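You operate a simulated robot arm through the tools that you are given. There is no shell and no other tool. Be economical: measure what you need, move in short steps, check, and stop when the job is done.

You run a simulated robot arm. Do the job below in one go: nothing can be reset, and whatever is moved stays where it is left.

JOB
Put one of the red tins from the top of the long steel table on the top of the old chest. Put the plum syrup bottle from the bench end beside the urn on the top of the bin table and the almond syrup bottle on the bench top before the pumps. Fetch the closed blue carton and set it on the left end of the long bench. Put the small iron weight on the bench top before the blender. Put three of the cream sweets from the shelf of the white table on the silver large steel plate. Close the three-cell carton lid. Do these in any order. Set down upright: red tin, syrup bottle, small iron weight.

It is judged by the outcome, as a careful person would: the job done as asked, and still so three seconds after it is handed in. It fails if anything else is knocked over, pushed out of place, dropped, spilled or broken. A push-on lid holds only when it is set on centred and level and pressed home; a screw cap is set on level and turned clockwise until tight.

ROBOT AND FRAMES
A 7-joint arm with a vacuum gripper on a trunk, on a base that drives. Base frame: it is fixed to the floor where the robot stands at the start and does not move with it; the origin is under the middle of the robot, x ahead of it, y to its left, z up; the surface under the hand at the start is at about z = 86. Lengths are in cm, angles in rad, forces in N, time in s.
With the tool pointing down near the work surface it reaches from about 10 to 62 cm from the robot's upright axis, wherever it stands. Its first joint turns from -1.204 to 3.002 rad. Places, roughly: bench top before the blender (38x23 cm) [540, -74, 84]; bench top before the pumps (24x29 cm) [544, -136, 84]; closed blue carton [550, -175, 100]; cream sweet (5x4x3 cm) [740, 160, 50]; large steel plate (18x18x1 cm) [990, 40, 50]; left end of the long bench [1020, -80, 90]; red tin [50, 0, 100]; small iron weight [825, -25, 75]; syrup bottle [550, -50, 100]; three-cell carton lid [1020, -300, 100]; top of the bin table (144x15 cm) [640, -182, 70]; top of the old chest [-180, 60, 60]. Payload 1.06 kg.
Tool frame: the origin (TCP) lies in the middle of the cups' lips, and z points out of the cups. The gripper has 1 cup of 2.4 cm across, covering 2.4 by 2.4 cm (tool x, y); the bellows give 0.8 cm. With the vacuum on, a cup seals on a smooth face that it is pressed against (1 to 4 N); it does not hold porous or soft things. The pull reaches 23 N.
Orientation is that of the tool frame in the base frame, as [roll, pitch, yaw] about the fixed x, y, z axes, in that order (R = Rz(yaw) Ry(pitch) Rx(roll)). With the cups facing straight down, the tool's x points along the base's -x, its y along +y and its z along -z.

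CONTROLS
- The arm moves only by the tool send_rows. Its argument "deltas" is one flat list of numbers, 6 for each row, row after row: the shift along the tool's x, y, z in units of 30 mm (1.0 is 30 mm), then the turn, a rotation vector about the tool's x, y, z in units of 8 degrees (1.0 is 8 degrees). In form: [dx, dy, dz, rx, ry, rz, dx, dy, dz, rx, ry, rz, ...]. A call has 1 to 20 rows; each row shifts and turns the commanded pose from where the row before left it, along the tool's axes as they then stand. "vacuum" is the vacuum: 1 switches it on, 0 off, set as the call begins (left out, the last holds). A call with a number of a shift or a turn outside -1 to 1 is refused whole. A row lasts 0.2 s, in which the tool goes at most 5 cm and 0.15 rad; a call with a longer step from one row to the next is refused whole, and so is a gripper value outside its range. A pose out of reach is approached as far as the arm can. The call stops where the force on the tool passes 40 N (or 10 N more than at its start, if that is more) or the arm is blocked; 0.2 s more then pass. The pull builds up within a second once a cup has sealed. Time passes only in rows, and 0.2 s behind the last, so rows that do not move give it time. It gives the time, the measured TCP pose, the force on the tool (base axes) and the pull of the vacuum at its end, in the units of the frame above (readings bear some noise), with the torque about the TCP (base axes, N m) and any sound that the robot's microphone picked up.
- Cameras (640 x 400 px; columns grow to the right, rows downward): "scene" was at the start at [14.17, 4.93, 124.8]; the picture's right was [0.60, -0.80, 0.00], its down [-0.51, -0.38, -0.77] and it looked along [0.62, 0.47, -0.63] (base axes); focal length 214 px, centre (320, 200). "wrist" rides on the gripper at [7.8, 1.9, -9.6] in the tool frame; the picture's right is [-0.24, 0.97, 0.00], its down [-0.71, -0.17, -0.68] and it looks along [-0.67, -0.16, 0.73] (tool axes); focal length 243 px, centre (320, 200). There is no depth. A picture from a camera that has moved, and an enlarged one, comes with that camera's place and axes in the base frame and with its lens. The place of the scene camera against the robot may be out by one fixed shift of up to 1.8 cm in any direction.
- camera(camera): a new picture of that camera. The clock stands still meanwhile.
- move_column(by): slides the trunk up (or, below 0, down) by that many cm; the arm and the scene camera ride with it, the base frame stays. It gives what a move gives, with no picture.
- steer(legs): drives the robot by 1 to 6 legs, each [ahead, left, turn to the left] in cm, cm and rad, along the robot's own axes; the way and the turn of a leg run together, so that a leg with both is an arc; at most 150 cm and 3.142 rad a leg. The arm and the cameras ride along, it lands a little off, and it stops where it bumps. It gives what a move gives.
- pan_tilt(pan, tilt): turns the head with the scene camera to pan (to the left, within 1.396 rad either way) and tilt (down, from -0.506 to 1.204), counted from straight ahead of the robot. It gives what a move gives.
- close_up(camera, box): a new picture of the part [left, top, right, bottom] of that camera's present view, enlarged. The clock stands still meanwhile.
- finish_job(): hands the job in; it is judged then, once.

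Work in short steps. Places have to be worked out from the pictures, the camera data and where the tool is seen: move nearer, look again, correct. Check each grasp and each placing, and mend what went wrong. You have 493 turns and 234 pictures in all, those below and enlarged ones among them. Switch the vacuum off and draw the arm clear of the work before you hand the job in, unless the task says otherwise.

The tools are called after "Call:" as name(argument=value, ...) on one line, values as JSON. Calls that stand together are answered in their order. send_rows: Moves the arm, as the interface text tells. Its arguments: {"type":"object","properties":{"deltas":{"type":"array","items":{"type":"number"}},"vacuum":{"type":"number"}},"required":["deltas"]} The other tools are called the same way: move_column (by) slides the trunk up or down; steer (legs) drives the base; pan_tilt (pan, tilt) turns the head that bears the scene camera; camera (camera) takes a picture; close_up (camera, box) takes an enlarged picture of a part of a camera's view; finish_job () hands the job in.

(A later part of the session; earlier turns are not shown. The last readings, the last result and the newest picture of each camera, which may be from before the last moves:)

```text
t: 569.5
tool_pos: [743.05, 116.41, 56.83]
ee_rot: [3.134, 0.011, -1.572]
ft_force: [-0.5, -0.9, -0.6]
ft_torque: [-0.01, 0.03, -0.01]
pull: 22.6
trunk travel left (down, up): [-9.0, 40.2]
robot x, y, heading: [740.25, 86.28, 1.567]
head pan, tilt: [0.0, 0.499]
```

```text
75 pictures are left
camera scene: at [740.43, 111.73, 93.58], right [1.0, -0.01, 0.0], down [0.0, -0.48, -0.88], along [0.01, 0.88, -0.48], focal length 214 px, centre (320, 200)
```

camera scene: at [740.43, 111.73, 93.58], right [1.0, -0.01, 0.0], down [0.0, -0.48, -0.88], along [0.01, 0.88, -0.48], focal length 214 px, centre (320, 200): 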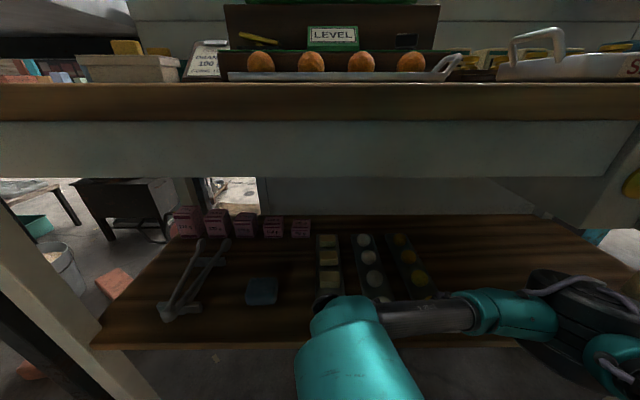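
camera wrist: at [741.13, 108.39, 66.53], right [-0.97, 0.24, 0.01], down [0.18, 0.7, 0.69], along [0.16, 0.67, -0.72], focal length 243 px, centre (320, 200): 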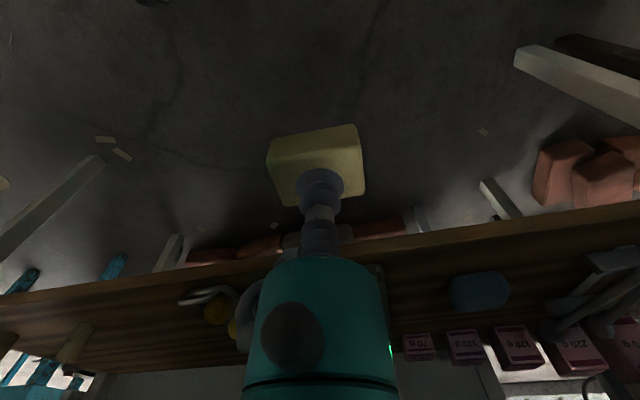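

Sweet held. Back off, turn toward +x and look for the plate near (990, 40).

Call:
steer(legs=[[-30, 0, 0], [0, 0, -1.567], [70, 0, 0]])

Call:
pan_tilt(pan=0.0, tilt=0.3)

Call:
camera(camera="scene")

```text
t: 579.1
tool_pos: [842.1, 52.2, 57.21]
ee_rot: [3.133, 0.015, 3.14]
ft_force: [1.2, -0.1, -0.4]
ft_torque: [-0.01, 0.02, 0.0]
pull: 23.3
trunk travel left (down, up): [-9.0, 40.2]
robot x, y, heading: [812.34, 54.92, -0.014]
head pan, tilt: [0.0, 0.499]
stopped in leg 3: the robot was blocked; the commanded pose is now the measured one
```

```text
t: 579.8
tool_pos: [842.11, 52.22, 57.09]
ee_rot: [3.134, 0.016, 3.139]
ft_force: [0.4, -0.3, -0.5]
ft_torque: [0.02, 0.02, -0.02]
pull: 22.8
trunk travel left (down, up): [-9.0, 40.2]
robot x, y, heading: [811.92, 54.67, -0.014]
head pan, tilt: [0.0, 0.3]
```

```text
74 pictures are left
camera scene: at [837.91, 54.44, 95.45], right [-0.02, -1.0, 0.0], down [-0.29, 0.0, -0.96], along [0.96, -0.02, -0.29], focal length 214 px, centre (320, 200)
```

scene: 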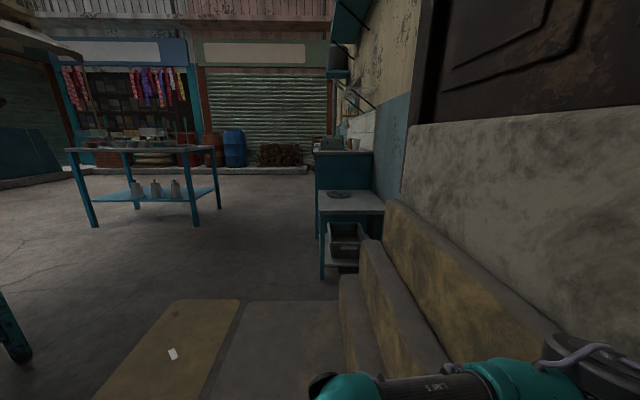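

Stone steps blocked me on the right. The plate sits on a blue stand at about (990–1000, 30–40); I go round: left to y≈93, ahead, then face −y.

Call:
steer(legs=[[-8, 0, 0.014], [0, 36, 0], [150, 0, 0]])

Call:
pan_tilt(pan=-0.5, tilt=0.4)

Call:
camera(camera="scene")

```text
t: 591.4
tool_pos: [988.5, 88.55, 57.0]
ee_rot: [3.131, 0.015, -3.132]
ft_force: [-0.1, -0.8, -0.1]
ft_torque: [0.01, 0.02, 0.0]
pull: 22.8
trunk travel left (down, up): [-9.0, 40.2]
robot x, y, heading: [958.75, 90.69, -0.006]
head pan, tilt: [0.0, 0.3]
```

```text
t: 592.4
tool_pos: [988.65, 88.56, 57.05]
ee_rot: [3.131, 0.011, -3.133]
ft_force: [0.5, 0.7, 0.7]
ft_torque: [-0.01, -0.04, 0.0]
pull: 23.0
trunk travel left (down, up): [-9.0, 40.2]
robot x, y, heading: [958.39, 91.15, -0.003]
head pan, tilt: [-0.499, 0.4]
```

```text
73 pictures are left
camera scene: at [983.17, 86.21, 94.49], right [-0.48, -0.88, 0.0], down [-0.34, 0.19, -0.92], along [0.81, -0.44, -0.39], focal length 214 px, centre (320, 200)
```

scene: 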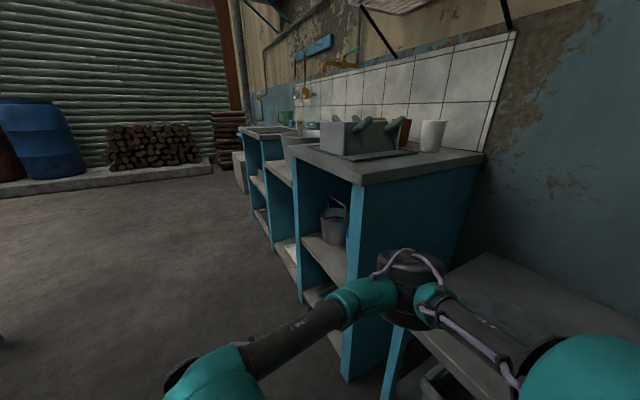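

The low stand's front edge is y≈56, plate at ≈(992, 31). Drive 26 cm ahead, turn to face −y, and look down.

Call:
steer(legs=[[28, 6, 0], [0, 0, -1.565]])

Call:
pan_tilt(pan=0.0, tilt=0.7)

Call:
camera(camera="scene")

Call:
camera(camera="wrist")

```text
t: 598.1
tool_pos: [983.5, 66.86, 57.12]
ee_rot: [3.131, 0.011, 1.584]
ft_force: [0.1, 0.0, -1.1]
ft_torque: [-0.03, -0.01, -0.02]
pull: 23.0
trunk travel left (down, up): [-9.0, 40.2]
robot x, y, heading: [986.05, 96.81, -1.568]
head pan, tilt: [-0.499, 0.4]
```

```text
t: 599.1
tool_pos: [983.66, 66.71, 57.06]
ee_rot: [3.132, 0.012, 1.583]
ft_force: [-0.9, -0.1, -0.5]
ft_torque: [0.0, -0.01, 0.01]
pull: 22.8
trunk travel left (down, up): [-9.0, 40.2]
robot x, y, heading: [985.8, 96.75, -1.571]
head pan, tilt: [0.0, 0.7]
```

```text
72 pictures are left
camera scene: at [985.69, 71.52, 91.81], right [-1.0, 0.0, 0.0], down [0.0, 0.64, -0.77], along [0.0, -0.77, -0.64], focal length 214 px, centre (320, 200)
```

scene: 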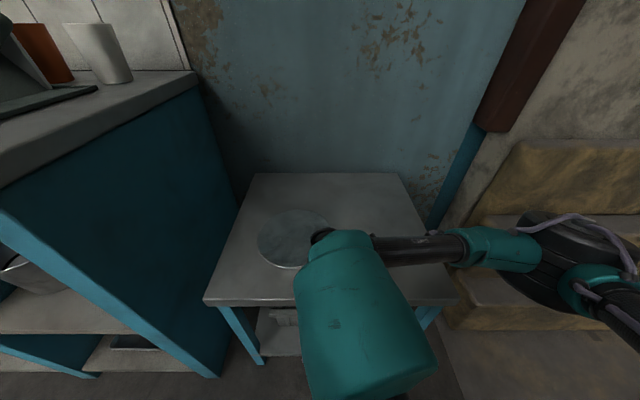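

```text
71 pictures are left
camera wrist: at [985.24, 74.6, 66.61], right [0.97, -0.22, 0.01], down [-0.17, -0.7, 0.69], along [-0.14, -0.68, -0.72], focal length 243 px, centre (320, 200)
```

wrist: 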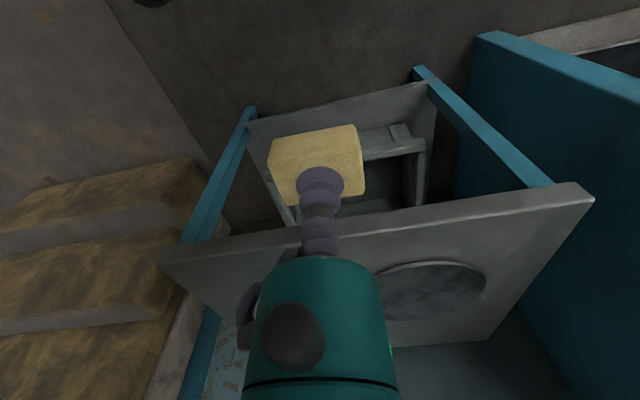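

Plate centre ≈(991.4, 39), z≈51. I drive 9 cm nearer and move the sweet over the plate's spot A (987.5, 37).

Call:
steer(legs=[[9, 0, 0]])

Call:
send_rows(deltas=[-0.87, 0.15, -0.2, 0, 0, 0, -0.87, 0.15, 0, 0, 0, 0, -0.87, 0.15, 0, 0, 0, 0, -0.87, 0.15, 0, 0, 0, 0, -0.87, 0.15, 0, 0, 0, 0, -0.87, 0.15, 0, 0, 0, 0, -0.87, 0.15, 0, 0, 0, 0])

Call:
camera(camera="wrist")

Call:
camera(camera="scene")

```text
t: 600.2
tool_pos: [983.6, 57.75, 57.03]
ee_rot: [3.129, 0.012, 1.586]
ft_force: [-0.5, 0.0, -0.3]
ft_torque: [-0.02, -0.02, 0.02]
pull: 22.8
trunk travel left (down, up): [-9.0, 40.2]
robot x, y, heading: [986.0, 87.97, -1.572]
head pan, tilt: [0.0, 0.7]
```

```text
t: 601.8
tool_pos: [986.88, 39.36, 57.83]
ee_rot: [3.131, 0.012, 1.585]
ft_force: [0.7, -0.7, -0.5]
ft_torque: [0.03, -0.01, 0.02]
pull: 22.9
trunk travel left (down, up): [-9.0, 40.2]
robot x, y, heading: [986.01, 87.85, -1.569]
head pan, tilt: [0.0, 0.7]
```

```text
70 pictures are left
camera wrist: at [988.57, 47.31, 67.53], right [0.98, -0.22, 0.01], down [-0.17, -0.7, 0.69], along [-0.14, -0.68, -0.72], focal length 243 px, centre (320, 200)
```

wrist: 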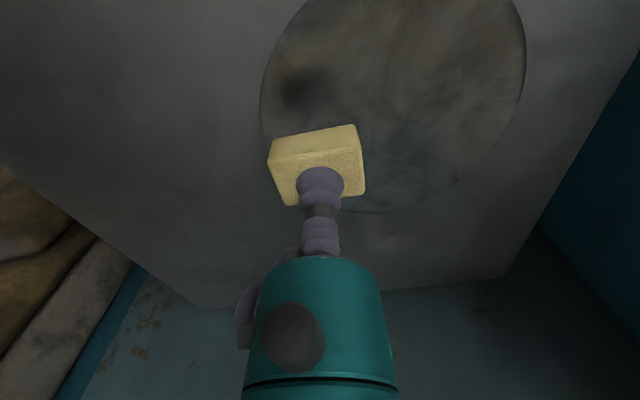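

```text
69 pictures are left
camera scene: at [985.73, 62.55, 91.8], right [-1.0, 0.0, 0.0], down [0.0, 0.64, -0.76], along [0.0, -0.76, -0.64], focal length 214 px, centre (320, 200)
```

scene: 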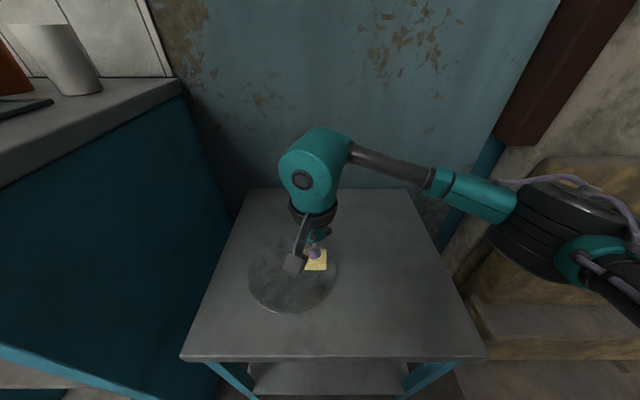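

Plate centre ≈(992, 38). Shift to (988.5, 36.5) and descend.

Call:
send_rows(deltas=[-0.95, 0.53, 0, 0, 0, 0, 0, 0, 0.4, 0, 0, 0, 0, 0, 0.4, 0, 0, 0, 0, 0, 0.15, 0, 0, 0])

Call:
send_rows(deltas=[0, 0, 0.12, 0, 0, 0, 0, 0, 0.1, 0, 0, 0])

```text
t: 602.8
tool_pos: [988.72, 36.59, 55.15]
ee_rot: [3.13, 0.011, 1.585]
ft_force: [0.1, -0.5, -0.2]
ft_torque: [0.02, -0.03, 0.01]
pull: 22.7
trunk travel left (down, up): [-9.0, 40.2]
robot x, y, heading: [985.51, 88.02, -1.572]
head pan, tilt: [0.0, 0.7]
```

```text
t: 603.4
tool_pos: [988.71, 36.68, 54.52]
ee_rot: [3.131, 0.013, 1.583]
ft_force: [0.7, 0.1, -0.4]
ft_torque: [0.0, -0.05, 0.02]
pull: 23.0
trunk travel left (down, up): [-9.0, 40.2]
robot x, y, heading: [985.84, 88.06, -1.57]
head pan, tilt: [0.0, 0.7]
```

Call:
send_rows(deltas=[0, 0, 0.1, 0, 0, 0, 0, 0, 0.08, 0, 0, 0])

Call:
send_rows(deltas=[0, 0, 0.1, 0, 0, 0])

Call:
send_rows(deltas=[0, 0, 0.1, 0, 0, 0])

```text
t: 604.0
tool_pos: [988.63, 36.69, 53.83]
ee_rot: [3.131, 0.012, 1.585]
ft_force: [0.1, 0.0, -0.3]
ft_torque: [-0.01, 0.0, 0.0]
pull: 22.7
trunk travel left (down, up): [-9.0, 40.2]
robot x, y, heading: [985.72, 88.27, -1.571]
head pan, tilt: [0.0, 0.7]
```

```text
t: 604.4
tool_pos: [988.55, 36.76, 53.52]
ee_rot: [3.131, 0.012, 1.584]
ft_force: [0.1, -0.7, 0.0]
ft_torque: [-0.02, -0.03, -0.02]
pull: 22.7
trunk travel left (down, up): [-9.0, 40.2]
robot x, y, heading: [986.01, 87.62, -1.577]
head pan, tilt: [0.0, 0.7]
```

```text
t: 604.8
tool_pos: [988.69, 36.86, 53.24]
ee_rot: [3.132, 0.015, 1.585]
ft_force: [-1.0, -2.3, 4.9]
ft_torque: [0.04, 0.06, -0.01]
pull: 22.8
trunk travel left (down, up): [-9.0, 40.2]
robot x, y, heading: [985.78, 87.82, -1.574]
head pan, tilt: [0.0, 0.7]
```

Contact at tool z≈53.3. Release, rise, and look.

Call:
send_rows(deltas=[0, 0, 0, 0, 0, 0, 0, 0, 0, 0, 0, 0, 0, 0, 0, 0, 0, 0], vacuum=0)

Call:
send_rows(deltas=[0, 0, -0.2, 0, 0, 0, 0, 0, -0.6, 0, 0, 0, 0, 0, -0.6, 0, 0, 0, 0, 0, -0.6, 0, 0, 0])

Call:
camera(camera="wrist")

```text
t: 605.6
tool_pos: [988.61, 36.82, 53.33]
ee_rot: [3.131, 0.013, 1.585]
ft_force: [-0.1, -1.6, 0.6]
ft_torque: [-0.01, 0.02, 0.0]
pull: 0.0
trunk travel left (down, up): [-9.0, 40.2]
robot x, y, heading: [985.59, 87.74, -1.569]
head pan, tilt: [0.0, 0.7]
```

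```text
t: 606.6
tool_pos: [988.7, 36.63, 59.26]
ee_rot: [3.13, 0.012, 1.584]
ft_force: [-0.1, 0.1, 0.9]
ft_torque: [0.04, -0.01, 0.0]
pull: 0.1
trunk travel left (down, up): [-9.0, 40.2]
robot x, y, heading: [985.98, 88.09, -1.57]
head pan, tilt: [0.0, 0.7]
```

```text
68 pictures are left
camera wrist: at [990.42, 44.63, 68.74], right [0.98, -0.22, 0.01], down [-0.17, -0.7, 0.69], along [-0.14, -0.68, -0.72], focal length 243 px, centre (320, 200)
```

wrist: 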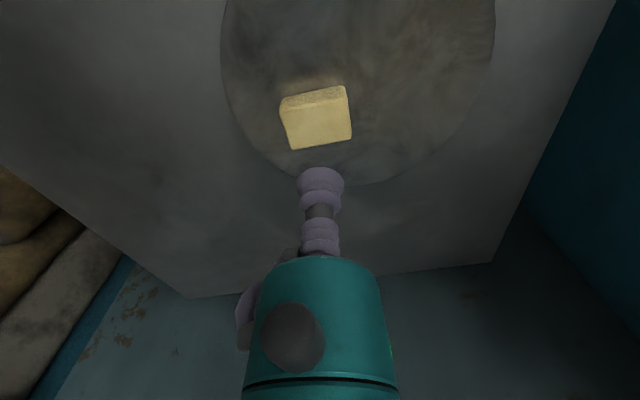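

Sweet one is on the plate. Retract and return to the white table.

Call:
send_rows(deltas=[0.9, -0.1, 0, 0, 0, 0, 0.9, -0.1, 0, 0, 0, 0, 0.9, -0.1, 0, 0, 0, 0, 0.9, -0.1, 0, 0, 0, 0, 0.9, 0, 0, 0, 0, 0, 0.9, 0, 0, 0, 0, 0, 0.9, 0, 0, 0, 0, 0])

Call:
steer(legs=[[-8, 0, 0], [0, 0, -1.57], [150, 0, 0]])

```text
t: 608.2
tool_pos: [987.16, 55.51, 59.05]
ee_rot: [3.131, 0.013, 1.584]
ft_force: [0.7, 0.3, 0.1]
ft_torque: [-0.01, 0.02, 0.0]
pull: 0.0
trunk travel left (down, up): [-9.0, 40.2]
robot x, y, heading: [985.53, 88.09, -1.575]
head pan, tilt: [0.0, 0.7]
```

```text
t: 620.2
tool_pos: [800.0, 96.94, 58.92]
ee_rot: [3.131, 0.013, -0.011]
ft_force: [0.2, 0.2, -0.3]
ft_torque: [-0.04, -0.02, 0.02]
pull: 0.0
trunk travel left (down, up): [-9.0, 40.2]
robot x, y, heading: [832.74, 97.4, 3.117]
head pan, tilt: [0.0, 0.7]
```

Call:
steer(legs=[[0, 30, 0], [92, 0, 0], [0, 0, -1.546]])

```text
t: 631.7
tool_pos: [738.0, 101.62, 58.93]
ee_rot: [3.131, 0.011, -1.573]
ft_force: [-0.3, -0.4, -0.2]
ft_torque: [-0.02, 0.02, -0.04]
pull: 0.0
trunk travel left (down, up): [-9.0, 40.2]
robot x, y, heading: [738.75, 69.14, 1.55]
head pan, tilt: [0.0, 0.7]
```

Call:
steer(legs=[[22, -3, 0.018]])

Call:
send_rows(deltas=[-0.8, -0.1, 0.1, 0, 0, 0, -0.8, -0.1, 0.1, 0, 0, 0, -0.8, -0.1, 0.1, 0, 0, 0, -0.8, 0, 0, 0, 0, 0, -0.8, 0, 0, 0, 0, 0, -0.8, 0, 0, 0, 0, 0])

Call:
camera(camera="wrist")

```text
t: 633.4
tool_pos: [740.67, 124.34, 59.03]
ee_rot: [3.129, 0.012, -1.557]
ft_force: [1.1, 0.0, -0.4]
ft_torque: [0.02, -0.02, -0.02]
pull: 0.0
trunk travel left (down, up): [-9.0, 40.2]
robot x, y, heading: [742.13, 91.76, 1.57]
head pan, tilt: [0.0, 0.7]
```

```text
t: 634.8
tool_pos: [741.09, 138.61, 58.44]
ee_rot: [3.132, 0.009, -1.557]
ft_force: [-0.2, 0.3, 0.4]
ft_torque: [0.0, -0.01, -0.01]
pull: 0.0
trunk travel left (down, up): [-9.0, 40.2]
robot x, y, heading: [741.85, 91.78, 1.572]
head pan, tilt: [0.0, 0.7]
```

```text
67 pictures are left
camera wrist: at [739.45, 130.62, 67.97], right [-0.98, 0.22, 0.01], down [0.17, 0.7, 0.69], along [0.14, 0.68, -0.72], focal length 243 px, centre (320, 200)
```

wrist: 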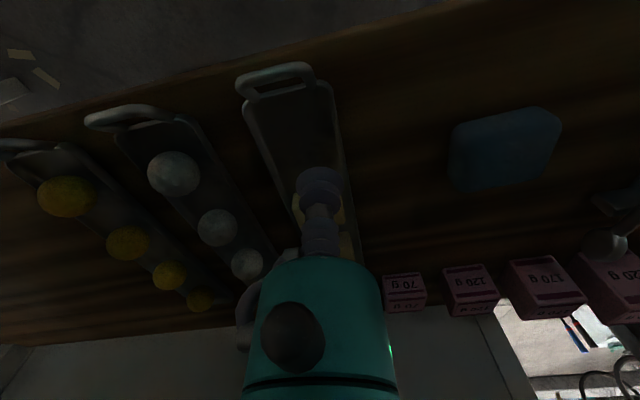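

Advance to y≈145.5 at z≈56 and zoom.

Call:
send_rows(deltas=[-0.8, -0.2, 0.3, 0, 0, 0, -0.8, -0.2, 0.4, 0, 0, 0, -0.7, -0.1, 0.1, 0, 0, 0])

Call:
close_up(camera="wrist", box=[240, 90, 400, 220])

```text
t: 635.6
tool_pos: [742.86, 145.87, 55.81]
ee_rot: [3.131, 0.013, -1.554]
ft_force: [0.7, -0.2, -0.7]
ft_torque: [0.0, 0.0, -0.03]
pull: 0.1
trunk travel left (down, up): [-9.0, 40.2]
robot x, y, heading: [741.97, 91.71, 1.573]
head pan, tilt: [0.0, 0.7]
```

```text
3.08 times, centred on (320, 155) of wrist
camera zoom: at [741.15, 137.76, 65.37], right [-0.98, 0.22, 0.01], down [0.17, 0.7, 0.69], along [0.14, 0.68, -0.72], focal length 746 px, centre (320, 338)
```

zoom: 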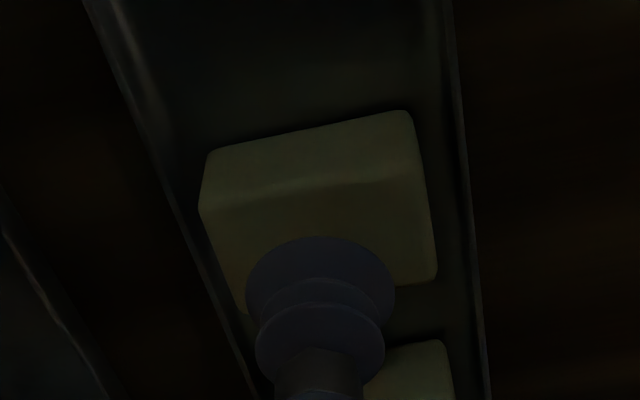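

Block 2 centre ≈(743, 147.3). Shift and descend with vacuum.

Call:
send_rows(deltas=[-0.48, 0, 0.2, 0, 0, 0, 0, 0, 0.4, 0, 0, 0, 0, 0, 0.3, 0, 0, 0, 0, 0, 0.15, 0, 0, 0], vacuum=1)

Call:
send_rows(deltas=[0, 0, 0.1, 0, 0, 0, 0, 0, 0, 0, 0, 0])

```text
t: 636.6
tool_pos: [742.69, 147.25, 52.88]
ee_rot: [3.131, 0.012, -1.557]
ft_force: [0.9, 0.0, 2.9]
ft_torque: [-0.03, -0.04, -0.01]
pull: 23.0
trunk travel left (down, up): [-9.0, 40.2]
robot x, y, heading: [741.94, 91.58, 1.568]
head pan, tilt: [0.0, 0.7]
```

```text
t: 637.2
tool_pos: [742.67, 147.19, 52.55]
ee_rot: [3.13, 0.016, -1.557]
ft_force: [0.4, 3.6, 17.8]
ft_torque: [-0.08, -0.11, 0.02]
pull: 22.7
trunk travel left (down, up): [-9.0, 40.2]
robot x, y, heading: [742.31, 91.78, 1.573]
head pan, tilt: [0.0, 0.7]
```

Sealed. Lift 4.5 cm and pull out 24 cm.

Call:
send_rows(deltas=[0, 0, -0.3, 0, 0, 0, 0, 0, -0.5, 0, 0, 0, 0, 0, -0.6, 0, 0, 0, 0, 0, -0.2, 0, 0, 0])

Call:
send_rows(deltas=[0.85, 0, 0, 0, 0, 0, 0.85, 0, 0, 0, 0, 0, 0.85, 0, 0, 0, 0, 0, 0.85, 0, 0, 0, 0, 0, 0.85, 0, 0, 0, 0, 0, 0.85, 0, 0, 0, 0, 0, 0.85, 0, 0, 0, 0, 0, 0.85, 0, 0, 0, 0, 0, 0.85, 0, 0, 0, 0, 0, 0.85, 0, 0, 0, 0, 0])

Call:
camera(camera="wrist")

```text
t: 638.2
tool_pos: [742.28, 146.19, 55.98]
ee_rot: [3.13, -0.02, -1.553]
ft_force: [0.5, -0.1, -0.8]
ft_torque: [0.02, -0.02, 0.01]
pull: 23.0
trunk travel left (down, up): [-9.0, 40.2]
robot x, y, heading: [741.86, 91.42, 1.57]
head pan, tilt: [0.0, 0.7]
```

```text
t: 640.4
tool_pos: [742.99, 121.39, 56.82]
ee_rot: [3.131, 0.012, -1.558]
ft_force: [-0.3, -0.2, -0.7]
ft_torque: [0.0, -0.03, 0.02]
pull: 22.5
trunk travel left (down, up): [-9.0, 40.2]
robot x, y, heading: [742.28, 91.71, 1.572]
head pan, tilt: [0.0, 0.7]
```

```text
65 pictures are left
camera wrist: at [741.35, 113.43, 66.44], right [-0.97, 0.22, 0.01], down [0.17, 0.7, 0.69], along [0.14, 0.68, -0.72], focal length 243 px, centre (320, 200)
```

wrist: 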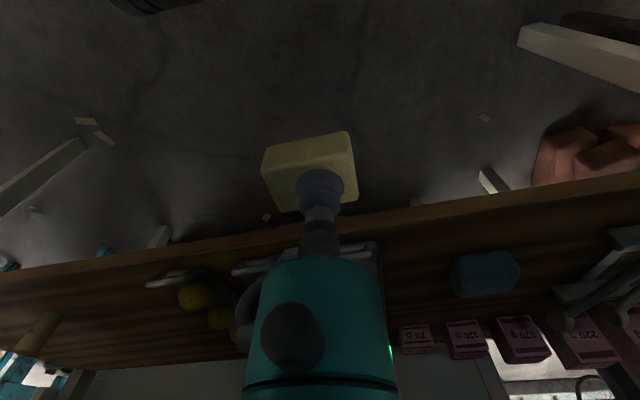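

Sweet two held. Drive to the plate again.

Call:
steer(legs=[[-28, 0, 0], [0, 0, -1.572], [0, 28, 0], [150, 0, 0]])

```text
t: 655.9
tool_pos: [923.38, 92.31, 56.9]
ee_rot: [3.13, 0.012, -3.13]
ft_force: [-0.7, 0.3, -0.7]
ft_torque: [-0.02, 0.03, 0.02]
pull: 23.1
trunk travel left (down, up): [-9.0, 40.2]
robot x, y, heading: [893.82, 93.28, -0.003]
head pan, tilt: [0.0, 0.7]
```

Call:
steer(legs=[[97, 4, 0], [0, 0, -1.568], [9, 0, 0]])

Call:
camera(camera="wrist")

```text
t: 662.1
tool_pos: [1017.76, 88.03, 56.97]
ee_rot: [3.126, 0.013, 2.936]
ft_force: [-0.2, -0.5, -0.6]
ft_torque: [-0.03, -0.02, -0.03]
pull: 23.7
trunk travel left (down, up): [-9.0, 40.2]
robot x, y, heading: [990.13, 95.36, -0.259]
head pan, tilt: [0.0, 0.7]
stopped in leg 2: the robot was blocked; the commanded pose is now the measured one
```

```text
64 pictures are left
camera wrist: at [1010.42, 91.22, 66.61], right [0.43, 0.9, 0.02], down [0.65, -0.32, 0.69], along [0.63, -0.28, -0.72], focal length 243 px, centre (320, 200)
```

wrist: 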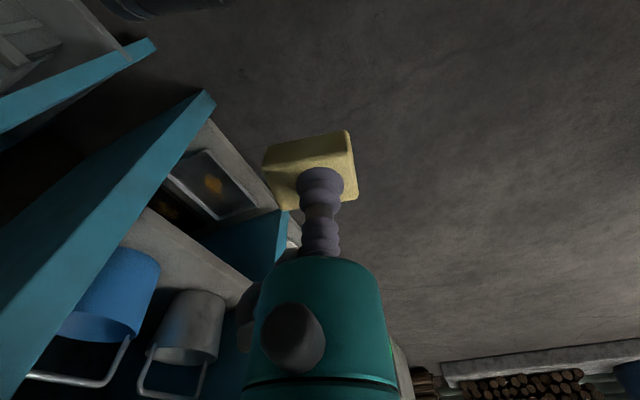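

Turning was blocked (arm likely near the tall counter). I turn back, shift away, and retry.

Call:
steer(legs=[[0, 0, 0.25], [-8, 12, 0], [0, 0, -1.568]])

Call:
camera(camera="wrist")

```text
t: 668.4
tool_pos: [982.31, 78.54, 57.06]
ee_rot: [3.124, 0.012, 1.636]
ft_force: [0.3, -0.8, 0.1]
ft_torque: [0.0, 0.01, 0.02]
pull: 22.3
trunk travel left (down, up): [-9.0, 40.2]
robot x, y, heading: [982.47, 107.69, -1.557]
head pan, tilt: [0.0, 0.7]
```

```text
63 pictures are left
camera wrist: at [983.46, 86.49, 66.59], right [0.98, -0.17, 0.02], down [-0.14, -0.71, 0.69], along [-0.1, -0.68, -0.72], focal length 243 px, centre (320, 200)
```

wrist: 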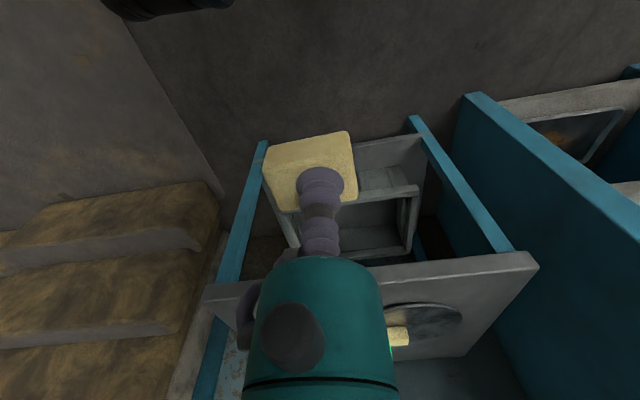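

Now drive to (990, 89) and move over spot B (995.5, 36.5).

Call:
steer(legs=[[19, 7, -0.012]])

Call:
send_rows(deltas=[-0.8, 0.2, -0.3, 0, 0, 0, -0.8, 0.2, -0.2, 0, 0, 0, -0.8, 0.2, 0, 0, 0, 0, -0.8, 0.2, 0, 0, 0, 0, -0.8, 0.2, 0, 0, 0, 0, -0.8, 0.2, 0, 0, 0, 0])

Call:
camera(camera="wrist")

```text
t: 670.0
tool_pos: [988.42, 59.34, 57.02]
ee_rot: [3.123, 0.014, 1.62]
ft_force: [0.4, 0.1, -0.1]
ft_torque: [0.0, 0.0, -0.01]
pull: 23.1
trunk travel left (down, up): [-9.0, 40.2]
robot x, y, heading: [989.0, 88.3, -1.576]
head pan, tilt: [0.0, 0.7]
```

```text
t: 671.4
tool_pos: [992.68, 45.29, 58.83]
ee_rot: [3.121, 0.012, 1.62]
ft_force: [-0.4, -0.4, -0.8]
ft_torque: [0.0, 0.0, -0.01]
pull: 22.9
trunk travel left (down, up): [-9.0, 40.2]
robot x, y, heading: [988.92, 88.34, -1.58]
head pan, tilt: [0.0, 0.7]
```

```text
62 pictures are left
camera wrist: at [994.0, 53.21, 68.39], right [0.98, -0.19, 0.02], down [-0.15, -0.71, 0.69], along [-0.11, -0.68, -0.72], focal length 243 px, centre (320, 200)
```

wrist: 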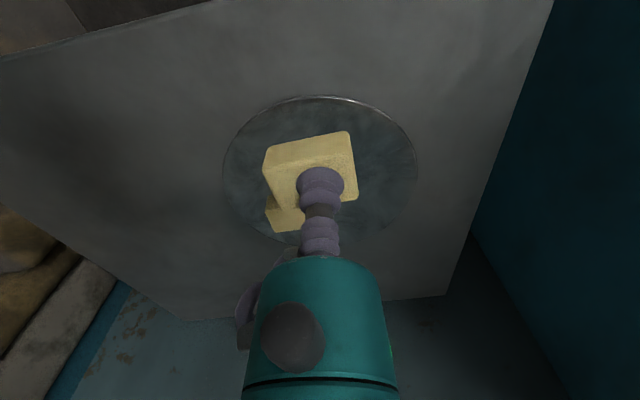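

Plate centre confirmed ≈(991.9, 37.7). Move to (995.8, 36.5) and descend.

Call:
send_rows(deltas=[-0.745, 0.222, 0, 0, 0, 0, -0.745, 0.222, 0, 0, 0, 0, -0.745, 0.222, 0, 0, 0, 0, -0.745, 0.222, 0, 0, 0, 0, 0, 0, 0.6, 0, 0, 0, 0, 0, 0.5, 0, 0, 0, 0, 0, 0.25, 0, 0, 0])

Call:
send_rows(deltas=[0, 0, 0.12, 0, 0, 0, 0, 0, 0.1, 0, 0, 0])

```text
t: 673.0
tool_pos: [995.95, 36.32, 54.97]
ee_rot: [3.124, 0.01, 1.621]
ft_force: [-1.2, 0.6, -0.5]
ft_torque: [0.02, -0.03, -0.01]
pull: 22.5
trunk travel left (down, up): [-9.0, 40.2]
robot x, y, heading: [988.93, 88.46, -1.578]
head pan, tilt: [0.0, 0.7]
```

```text
t: 673.6
tool_pos: [995.94, 36.23, 54.27]
ee_rot: [3.124, 0.012, 1.618]
ft_force: [-0.2, 1.2, -0.8]
ft_torque: [0.0, -0.01, -0.01]
pull: 23.3
trunk travel left (down, up): [-9.0, 40.2]
robot x, y, heading: [988.64, 88.54, -1.581]
head pan, tilt: [0.0, 0.7]
```

Call:
send_rows(deltas=[0, 0, 0.12, 0, 0, 0, 0, 0, 0.1, 0, 0, 0])

Call:
send_rows(deltas=[0, 0, 0.1, 0, 0, 0])

```text
t: 674.2
tool_pos: [996.12, 36.31, 53.63]
ee_rot: [3.122, 0.013, 1.62]
ft_force: [0.7, -0.6, -0.5]
ft_torque: [-0.01, 0.01, -0.03]
pull: 22.7
trunk travel left (down, up): [-9.0, 40.2]
robot x, y, heading: [989.03, 88.18, -1.581]
head pan, tilt: [0.0, 0.7]
```

```text
t: 674.6
tool_pos: [995.99, 36.37, 53.28]
ee_rot: [3.123, 0.015, 1.62]
ft_force: [2.0, -2.5, 7.3]
ft_torque: [0.06, 0.08, -0.01]
pull: 23.1
trunk travel left (down, up): [-9.0, 40.2]
robot x, y, heading: [988.77, 88.07, -1.578]
head pan, tilt: [0.0, 0.7]
```

Contact. Release, rise, check.

Call:
send_rows(deltas=[0, 0, 0, 0, 0, 0, 0, 0, 0, 0, 0, 0, 0, 0, 0, 0, 0, 0], vacuum=0)

Call:
send_rows(deltas=[0, 0, -0.2, 0, 0, 0, 0, 0, -0.6, 0, 0, 0, 0, 0, -0.6, 0, 0, 0, 0, 0, -0.6, 0, 0, 0, 0.9, -0.2, 0, 0, 0, 0, 0.9, -0.2, 0, 0, 0, 0, 0.9, -0.2, 0, 0, 0, 0, 0.9, -0.2, 0, 0, 0, 0, 0.9, -0.2, 0, 0, 0, 0, 0.9, -0.2, 0, 0, 0, 0, 0.9, -0.1, 0, 0, 0, 0])

Call:
camera(camera="scene")

```text
t: 675.4
tool_pos: [995.95, 36.43, 53.4]
ee_rot: [3.123, 0.011, 1.62]
ft_force: [0.9, 0.3, 0.9]
ft_torque: [0.0, 0.04, -0.05]
pull: 0.1
trunk travel left (down, up): [-9.0, 40.2]
robot x, y, heading: [989.02, 88.67, -1.581]
head pan, tilt: [0.0, 0.7]
```

```text
t: 677.8
tool_pos: [990.77, 54.91, 58.95]
ee_rot: [3.123, 0.012, 1.617]
ft_force: [0.1, -0.2, -1.0]
ft_torque: [-0.02, 0.01, -0.03]
pull: 0.2
trunk travel left (down, up): [-9.0, 40.2]
robot x, y, heading: [988.87, 88.07, -1.578]
head pan, tilt: [0.0, 0.7]
```

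```text
61 pictures are left
camera scene: at [988.68, 62.98, 91.8], right [-1.0, 0.01, 0.0], down [0.0, 0.64, -0.76], along [-0.01, -0.76, -0.64], focal length 214 px, centre (320, 200)
```

scene: 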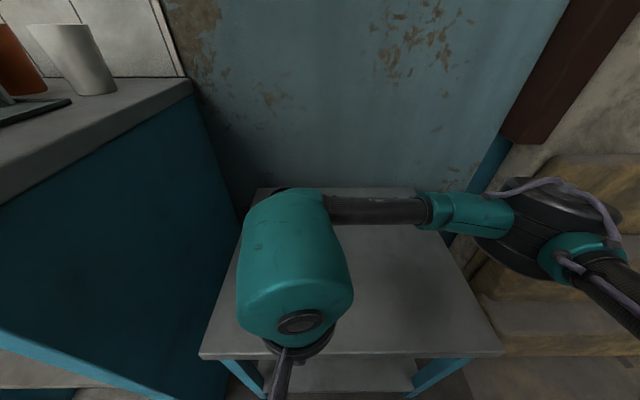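

Two sweets placed. Return for the third.

Call:
steer(legs=[[-12, 0, 0], [0, 0, -1.565], [150, 0, 0]])

Call:
steer(legs=[[0, 33, 0], [95, 0, 0], [0, 0, -1.56]])

```text
t: 689.9
tool_pos: [803.47, 92.7, 58.91]
ee_rot: [3.122, 0.014, 0.081]
ft_force: [1.0, 0.7, -0.4]
ft_torque: [0.04, 0.02, -0.03]
pull: 0.1
trunk travel left (down, up): [-9.0, 40.2]
robot x, y, heading: [837.13, 95.72, -3.118]
head pan, tilt: [0.0, 0.7]
```

```text
t: 701.6
tool_pos: [739.79, 94.86, 58.88]
ee_rot: [3.122, 0.012, -1.477]
ft_force: [0.3, -0.1, 0.1]
ft_torque: [0.0, -0.04, 0.01]
pull: 0.1
trunk travel left (down, up): [-9.0, 40.2]
robot x, y, heading: [743.06, 61.88, 1.613]
head pan, tilt: [0.0, 0.7]
```

Square up, advance to y≈97, and align tool yaw.

Call:
steer(legs=[[34, 0, -0.043]])

Call:
send_rows(deltas=[0, -0.2, 0.3, 0, 0, 0.36, -0.6, -0.2, 0.4, 0, 0, 0, -0.6, 0, 0, 0, 0, 0])

Call:
camera(camera="wrist")

```text
t: 703.9
tool_pos: [740.99, 129.51, 58.92]
ee_rot: [3.121, 0.011, -1.527]
ft_force: [-0.6, -0.2, 1.7]
ft_torque: [-0.01, 0.01, 0.01]
pull: 0.1
trunk travel left (down, up): [-9.0, 40.2]
robot x, y, heading: [742.62, 96.41, 1.561]
head pan, tilt: [0.0, 0.7]
```

```text
t: 704.7
tool_pos: [742.17, 133.3, 56.76]
ee_rot: [3.123, 0.012, -1.576]
ft_force: [-0.4, -0.3, -0.8]
ft_torque: [0.02, -0.01, -0.03]
pull: 0.1
trunk travel left (down, up): [-9.0, 40.2]
robot x, y, heading: [742.6, 96.4, 1.558]
head pan, tilt: [0.0, 0.7]
```

```text
60 pictures are left
camera wrist: at [740.46, 125.28, 66.41], right [-0.97, 0.24, 0.02], down [0.19, 0.7, 0.69], along [0.15, 0.67, -0.72], focal length 243 px, centre (320, 200)
```

wrist: 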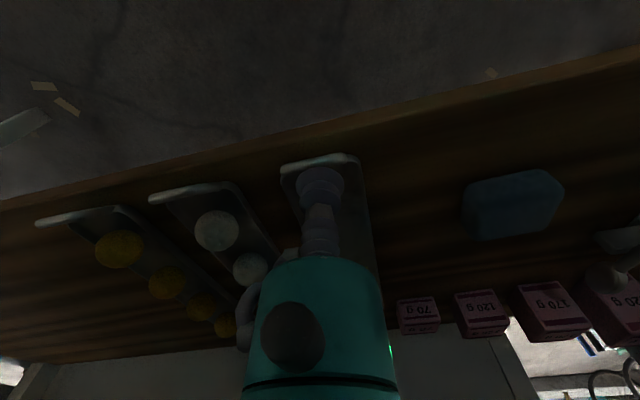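

Advance to y≈152 at z≈56.5 and zoom.

Call:
send_rows(deltas=[-0.8, 0, 0, 0, 0, 0, -0.8, 0, 0, 0, 0, 0, -0.8, 0, 0, 0, 0, 0, -0.8, 0, 0, 0, 0, 0, -0.8, 0, 0.1, 0, 0, 0, -0.8, -0.1, 0.1, 0, 0, 0, -0.8, -0.1, 0.1, 0, 0, 0, -0.6, -0.1, 0, 0, 0, 0])

Call:
close_up(camera="wrist", box=[240, 90, 400, 220])

```text
t: 706.5
tool_pos: [743.58, 151.85, 55.01]
ee_rot: [3.112, -0.014, -1.58]
ft_force: [0.8, 1.0, 0.3]
ft_torque: [-0.02, 0.0, 0.02]
pull: 0.1
trunk travel left (down, up): [-9.0, 40.2]
robot x, y, heading: [742.34, 96.05, 1.557]
head pan, tilt: [0.0, 0.7]
```

```text
3.08 times, centred on (320, 155) of wrist
camera zoom: at [742.04, 144.13, 64.81], right [-0.97, 0.24, 0.03], down [0.2, 0.72, 0.67], along [0.14, 0.65, -0.74], focal length 746 px, centre (320, 338)
```

zoom: 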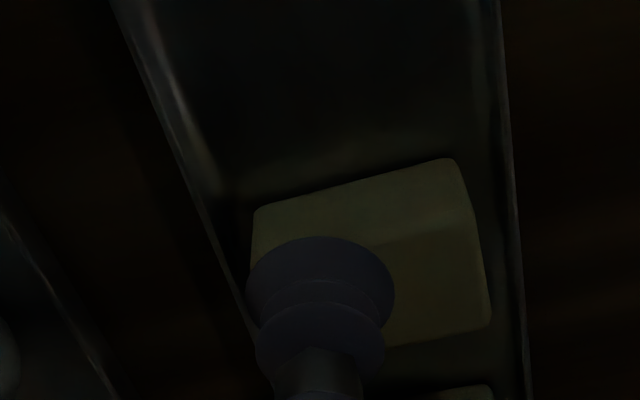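

The pose is slightly tilted — check for contact of the arm with the apron.

Call:
camera(camera="scene")

```text
58 pictures are left
camera scene: at [743.8, 121.75, 91.55], right [1.0, -0.01, -0.01], down [-0.02, -0.65, -0.76], along [0.0, 0.76, -0.65], focal length 214 px, centre (320, 200)
```

scene: 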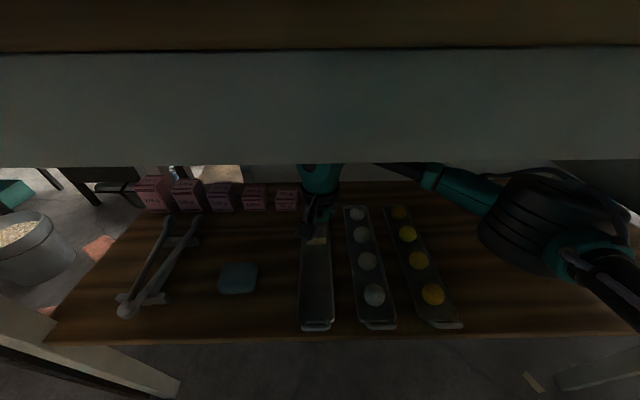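

The robot is flexing: the elbow likely presses the apron's underside. I pull out, lower the trunk further (lowering the elbow), and approach again.

Call:
send_rows(deltas=[0.6, 0, 0, 0, 0, 0, 0.8, 0, 0, 0, 0, 0, 0.8, 0, -0.1, 0, 0, 0, 0.8, 0, -0.1, 0, 0, 0, 0.8, 0, 0, 0, 0, 0, 0.8, 0, 0, 0, 0, 0, 0.8, 0, 0, 0, 0, 0, 0.8, 0, 0, 0, 0, 0, 0.8, 0, 0, 0, 0, 0, 0.8, 0, 0, 0, 0, 0, 0.8, 0, 0, 0, 0, 0])

Call:
steer(legs=[[-6, 0, 0.01]])

Call:
move_column(by=-8.5)

Call:
send_rows(deltas=[0, 0, -0.8, 0, 0, 0, 0, 0, -0.8, 0, 0, 0, 0, 0, -0.8, 0, 0, 0, 0, 0, -0.4, 0, 0, 0])

```text
t: 708.9
tool_pos: [743.19, 126.04, 56.33]
ee_rot: [3.123, 0.01, -1.578]
ft_force: [-0.3, -0.2, 0.6]
ft_torque: [0.02, 0.03, -0.04]
pull: 0.0
trunk travel left (down, up): [-9.0, 40.2]
robot x, y, heading: [743.03, 96.35, 1.56]
head pan, tilt: [0.0, 0.7]
```

```text
t: 709.8
tool_pos: [742.73, 120.2, 56.28]
ee_rot: [3.121, 0.012, -1.571]
ft_force: [0.3, 0.5, -1.0]
ft_torque: [-0.04, -0.02, 0.02]
pull: 0.0
trunk travel left (down, up): [-9.0, 40.2]
robot x, y, heading: [742.64, 90.28, 1.565]
head pan, tilt: [0.0, 0.7]
```

```text
t: 711.0
tool_pos: [742.64, 120.06, 47.82]
ee_rot: [3.124, 0.012, -1.571]
ft_force: [-0.6, 0.1, 0.9]
ft_torque: [-0.02, 0.01, 0.0]
pull: 0.0
trunk travel left (down, up): [-0.5, 48.7]
robot x, y, heading: [743.11, 90.25, 1.571]
head pan, tilt: [0.0, 0.7]
```

```text
t: 712.0
tool_pos: [743.06, 119.9, 56.25]
ee_rot: [3.125, 0.015, -1.571]
ft_force: [2.3, 4.1, -19.5]
ft_torque: [1.33, 0.12, 0.2]
pull: 0.0
trunk travel left (down, up): [-0.5, 48.7]
robot x, y, heading: [742.71, 90.39, 1.565]
head pan, tilt: [0.0, 0.7]
```

The wrist camera is pressing up against my own head; lower 2 cm at once and move forward first.

Call:
send_rows(deltas=[0, 0, 0.8, 0, 0, 0])

Call:
camera(camera="scene")

```text
t: 712.4
tool_pos: [742.94, 120.0, 53.79]
ee_rot: [3.123, 0.01, -1.572]
ft_force: [0.3, -0.9, 0.1]
ft_torque: [0.03, 0.0, 0.03]
pull: 0.0
trunk travel left (down, up): [-0.5, 48.7]
robot x, y, heading: [742.63, 90.12, 1.567]
head pan, tilt: [0.0, 0.7]
```

```text
57 pictures are left
camera scene: at [742.74, 117.42, 84.14], right [1.0, 0.0, 0.0], down [0.0, -0.64, -0.76], along [0.0, 0.76, -0.64], focal length 214 px, centre (320, 200)
```

scene: 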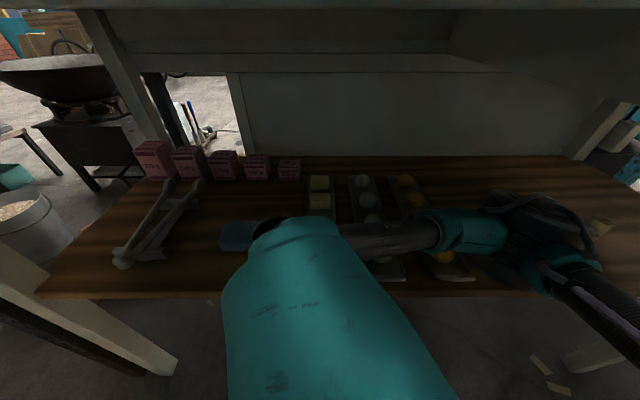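

Move forward to y≈128, raise to z≈56.3, then go in to y≈151.

Call:
send_rows(deltas=[-0.9, 0, 0, 0, 0, 0, -0.9, 0, 0, 0, 0, 0, -0.9, 0, 0, 0, 0, 0, 0, 0, -0.5, 0, 0, 0, 0, 0, -0.35, 0, 0, 0])

Call:
send_rows(deltas=[-0.8, 0, 0, 0, 0, 0, -0.8, 0, 0, 0, 0, 0, -0.8, 0, 0, 0, 0, 0, -0.8, 0, 0, 0, 0, 0, -0.8, 0, 0, 0, 0, 0, -0.8, 0, 0, 0, 0, 0, -0.8, 0, 0, 0, 0, 0, -0.8, 0, 0, 0, 0, 0, -0.8, 0, 0, 0, 0, 0])

Call:
camera(camera="scene")

Call:
close_up(camera="wrist", box=[240, 90, 400, 220])

```text
t: 713.6
tool_pos: [742.94, 128.04, 56.21]
ee_rot: [3.122, 0.01, -1.571]
ft_force: [-0.6, 0.4, -0.6]
ft_torque: [-0.02, -0.02, -0.01]
pull: 0.1
trunk travel left (down, up): [-0.5, 48.7]
robot x, y, heading: [742.54, 90.35, 1.567]
head pan, tilt: [0.0, 0.7]
```

```text
t: 715.6
tool_pos: [743.0, 150.04, 56.76]
ee_rot: [3.124, 0.011, -1.57]
ft_force: [0.4, 0.3, -0.1]
ft_torque: [0.0, -0.01, 0.02]
pull: 0.1
trunk travel left (down, up): [-0.5, 48.7]
robot x, y, heading: [742.82, 90.1, 1.566]
head pan, tilt: [0.0, 0.7]
```

```text
56 pictures are left
camera scene: at [742.74, 117.42, 84.14], right [1.0, 0.0, 0.0], down [0.0, -0.64, -0.76], along [0.0, 0.76, -0.64], focal length 214 px, centre (320, 200)
```

scene: 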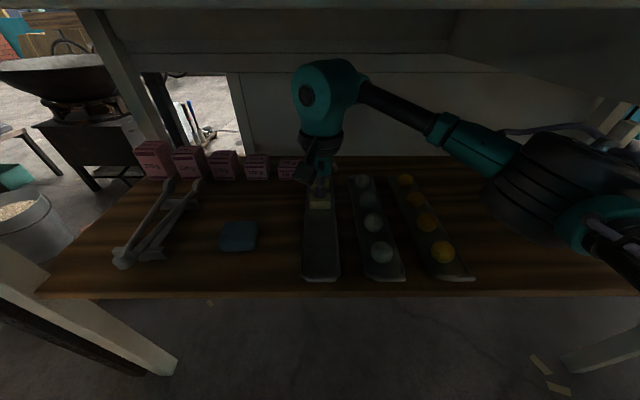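

```text
3.08 times, centred on (320, 155) of wrist
camera zoom: at [741.23, 141.89, 66.33], right [-0.97, 0.23, 0.02], down [0.18, 0.7, 0.69], along [0.15, 0.67, -0.72], focal length 746 px, centre (320, 338)
```

zoom: 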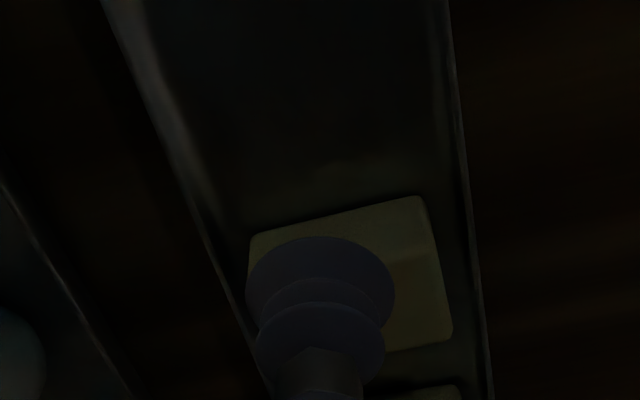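

No tilt now. Block 3 centre ≈(743.1, 154.3). I nudge the whole robot 4 cm forward rather than stretching.

Call:
steer(legs=[[4, 0, 0]])

Call:
close_up(camera="wrist", box=[240, 90, 400, 220])

```text
t: 716.5
tool_pos: [743.0, 153.8, 56.67]
ee_rot: [3.123, 0.011, -1.57]
ft_force: [0.2, -0.1, 1.1]
ft_torque: [-0.02, -0.01, 0.0]
pull: 0.0
trunk travel left (down, up): [-0.5, 48.7]
robot x, y, heading: [742.91, 94.14, 1.563]
head pan, tilt: [0.0, 0.7]
```

```text
3.08 times, centred on (320, 155) of wrist
camera zoom: at [741.28, 145.76, 66.33], right [-0.97, 0.23, 0.02], down [0.18, 0.7, 0.69], along [0.15, 0.67, -0.72], focal length 746 px, centre (320, 338)
```

zoom: 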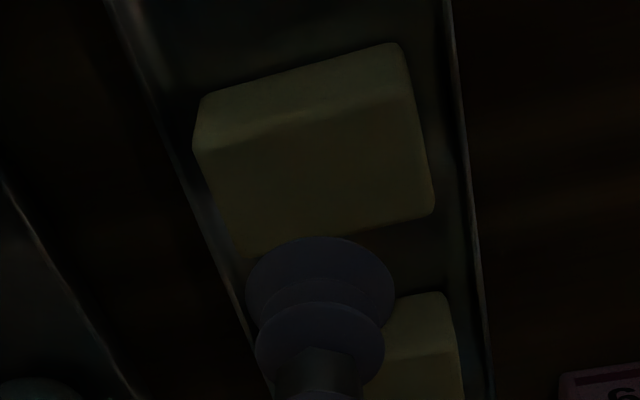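

Aligned. Descend with vacuum.

Call:
send_rows(deltas=[-0.12, 0, 0.5, 0, 0, 0, 0, 0, 0.4, 0, 0, 0, 0, 0, 0.3, 0, 0, 0, 0, 0, 0.1, 0, 0, 0], vacuum=1)

Call:
send_rows(deltas=[0, 0, 0.08, 0, 0, 0, 0, 0, 0, 0, 0, 0])

```text
t: 717.5
tool_pos: [742.92, 154.26, 52.86]
ee_rot: [3.122, 0.009, -1.571]
ft_force: [-0.2, 0.2, 0.4]
ft_torque: [0.02, -0.04, 0.01]
pull: 23.4
trunk travel left (down, up): [-0.5, 48.7]
robot x, y, heading: [743.14, 94.21, 1.562]
head pan, tilt: [0.0, 0.7]
```

```text
t: 718.1
tool_pos: [742.91, 154.16, 52.66]
ee_rot: [3.121, 0.012, -1.572]
ft_force: [-3.0, 2.8, 10.8]
ft_torque: [-0.05, -0.15, -0.01]
pull: 23.3
trunk travel left (down, up): [-0.5, 48.7]
robot x, y, heading: [742.6, 94.62, 1.564]
head pan, tilt: [0.0, 0.7]
```

Sealed. Lift, pull out to y≈129 while rising to ~57, then drive back.

Call:
send_rows(deltas=[0, 0, -0.3, 0, 0, 0, 0, 0, -0.6, 0, 0, 0, 0.8, 0, -0.1, 0, 0, 0, 0.8, 0, -0.1, 0, 0, 0, 0.8, 0, -0.2, 0, 0, 0, 0.8, 0, -0.1, 0, 0, 0, 0.8, 0, 0, 0, 0, 0, 0.8, 0, 0, 0, 0, 0, 0.8, 0, 0, 0, 0, 0, 0.8, 0, 0, 0, 0, 0, 0.8, 0, 0, 0, 0, 0])

Call:
steer(legs=[[-32, 0, 0]])

Call:
move_column(by=8.5)

Call:
camera(camera="wrist")

Call:
camera(camera="scene")

```text
t: 720.5
tool_pos: [742.67, 132.68, 56.45]
ee_rot: [3.121, 0.011, -1.571]
ft_force: [-0.3, 0.3, -0.9]
ft_torque: [0.03, 0.01, 0.0]
pull: 22.7
trunk travel left (down, up): [-0.5, 48.7]
robot x, y, heading: [742.76, 94.14, 1.565]
head pan, tilt: [0.0, 0.7]
```

```text
t: 722.6
tool_pos: [742.69, 101.1, 56.56]
ee_rot: [3.122, 0.009, -1.58]
ft_force: [0.2, 0.0, 0.1]
ft_torque: [0.01, 0.0, -0.01]
pull: 22.3
trunk travel left (down, up): [-0.5, 48.7]
robot x, y, heading: [742.35, 63.01, 1.56]
head pan, tilt: [0.0, 0.7]
```

```text
t: 723.9
tool_pos: [742.77, 101.15, 65.04]
ee_rot: [3.123, 0.01, -1.578]
ft_force: [0.0, 0.0, -0.4]
ft_torque: [0.0, -0.02, 0.05]
pull: 22.6
trunk travel left (down, up): [-9.0, 40.2]
robot x, y, heading: [742.56, 62.58, 1.557]
head pan, tilt: [0.0, 0.7]
```

```text
53 pictures are left
camera wrist: at [740.92, 93.21, 74.56], right [-0.97, 0.24, 0.02], down [0.19, 0.7, 0.69], along [0.15, 0.67, -0.72], focal length 243 px, centre (320, 200)
```

wrist: 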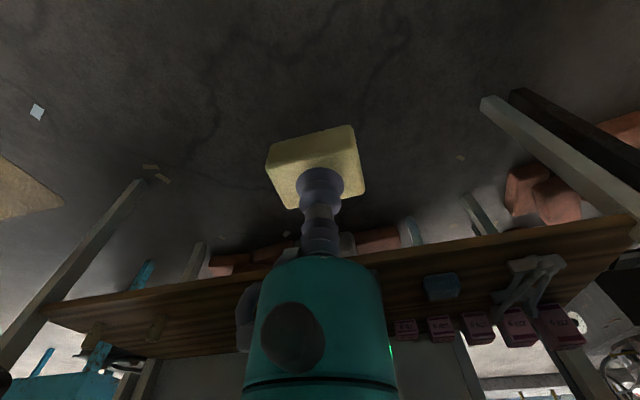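

```text
52 pictures are left
camera scene: at [742.66, 87.64, 91.8], right [1.0, -0.01, 0.0], down [-0.01, -0.64, -0.76], along [0.01, 0.76, -0.64], focal length 214 px, centre (320, 200)
```

scene: 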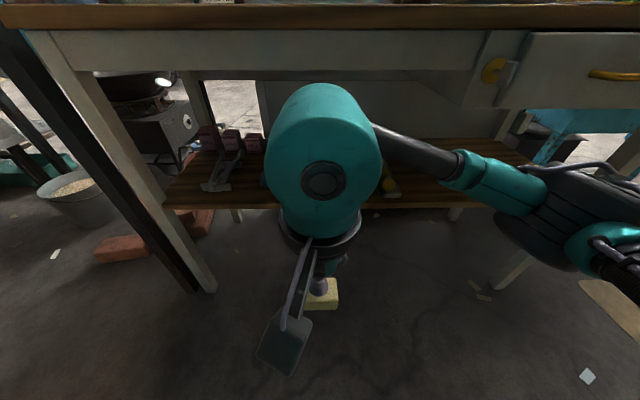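

Third sweet held. Drive to the plate.

Call:
steer(legs=[[0, 0, -1.557], [0, 30, 0], [150, 0, 0], [85, 10, 0]])

Call:
steer(legs=[[0, 0, -1.57]])

```text
t: 742.1
tool_pos: [1018.93, 105.49, 65.07]
ee_rot: [3.121, 0.011, -3.138]
ft_force: [0.5, 1.6, -0.1]
ft_torque: [-0.02, 0.0, 0.01]
pull: 22.8
trunk travel left (down, up): [-9.0, 40.2]
robot x, y, heading: [980.72, 105.37, -0.003]
head pan, tilt: [0.0, 0.7]
```

```text
t: 746.5
tool_pos: [978.72, 66.88, 65.03]
ee_rot: [3.122, 0.012, 1.522]
ft_force: [0.4, 0.5, -0.4]
ft_torque: [-0.01, -0.02, 0.02]
pull: 23.3
trunk travel left (down, up): [-9.0, 40.2]
robot x, y, heading: [980.32, 105.34, -1.619]
head pan, tilt: [0.0, 0.7]
```

Call:
steer(legs=[[14, 9, 0.049]])

Call:
camera(camera="wrist")

```text
t: 748.0
tool_pos: [989.25, 52.75, 64.93]
ee_rot: [3.122, 0.011, 1.573]
ft_force: [0.2, -0.2, -0.6]
ft_torque: [-0.05, -0.01, 0.02]
pull: 22.7
trunk travel left (down, up): [-9.0, 40.2]
robot x, y, heading: [989.07, 90.93, -1.578]
head pan, tilt: [0.0, 0.7]
```

```text
51 pictures are left
camera wrist: at [990.93, 60.59, 74.58], right [0.97, -0.23, 0.02], down [-0.18, -0.7, 0.69], along [-0.15, -0.67, -0.72], focal length 243 px, centre (320, 200)
```

wrist: 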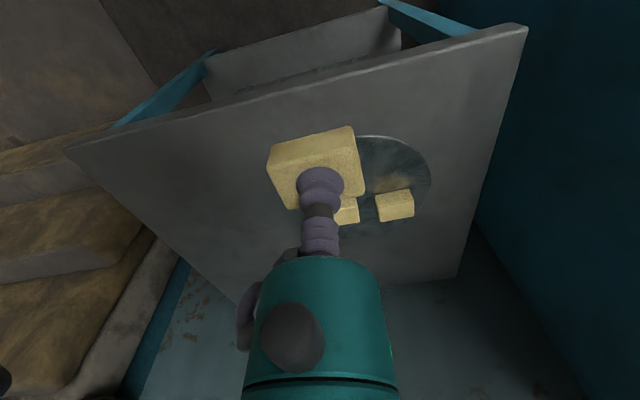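

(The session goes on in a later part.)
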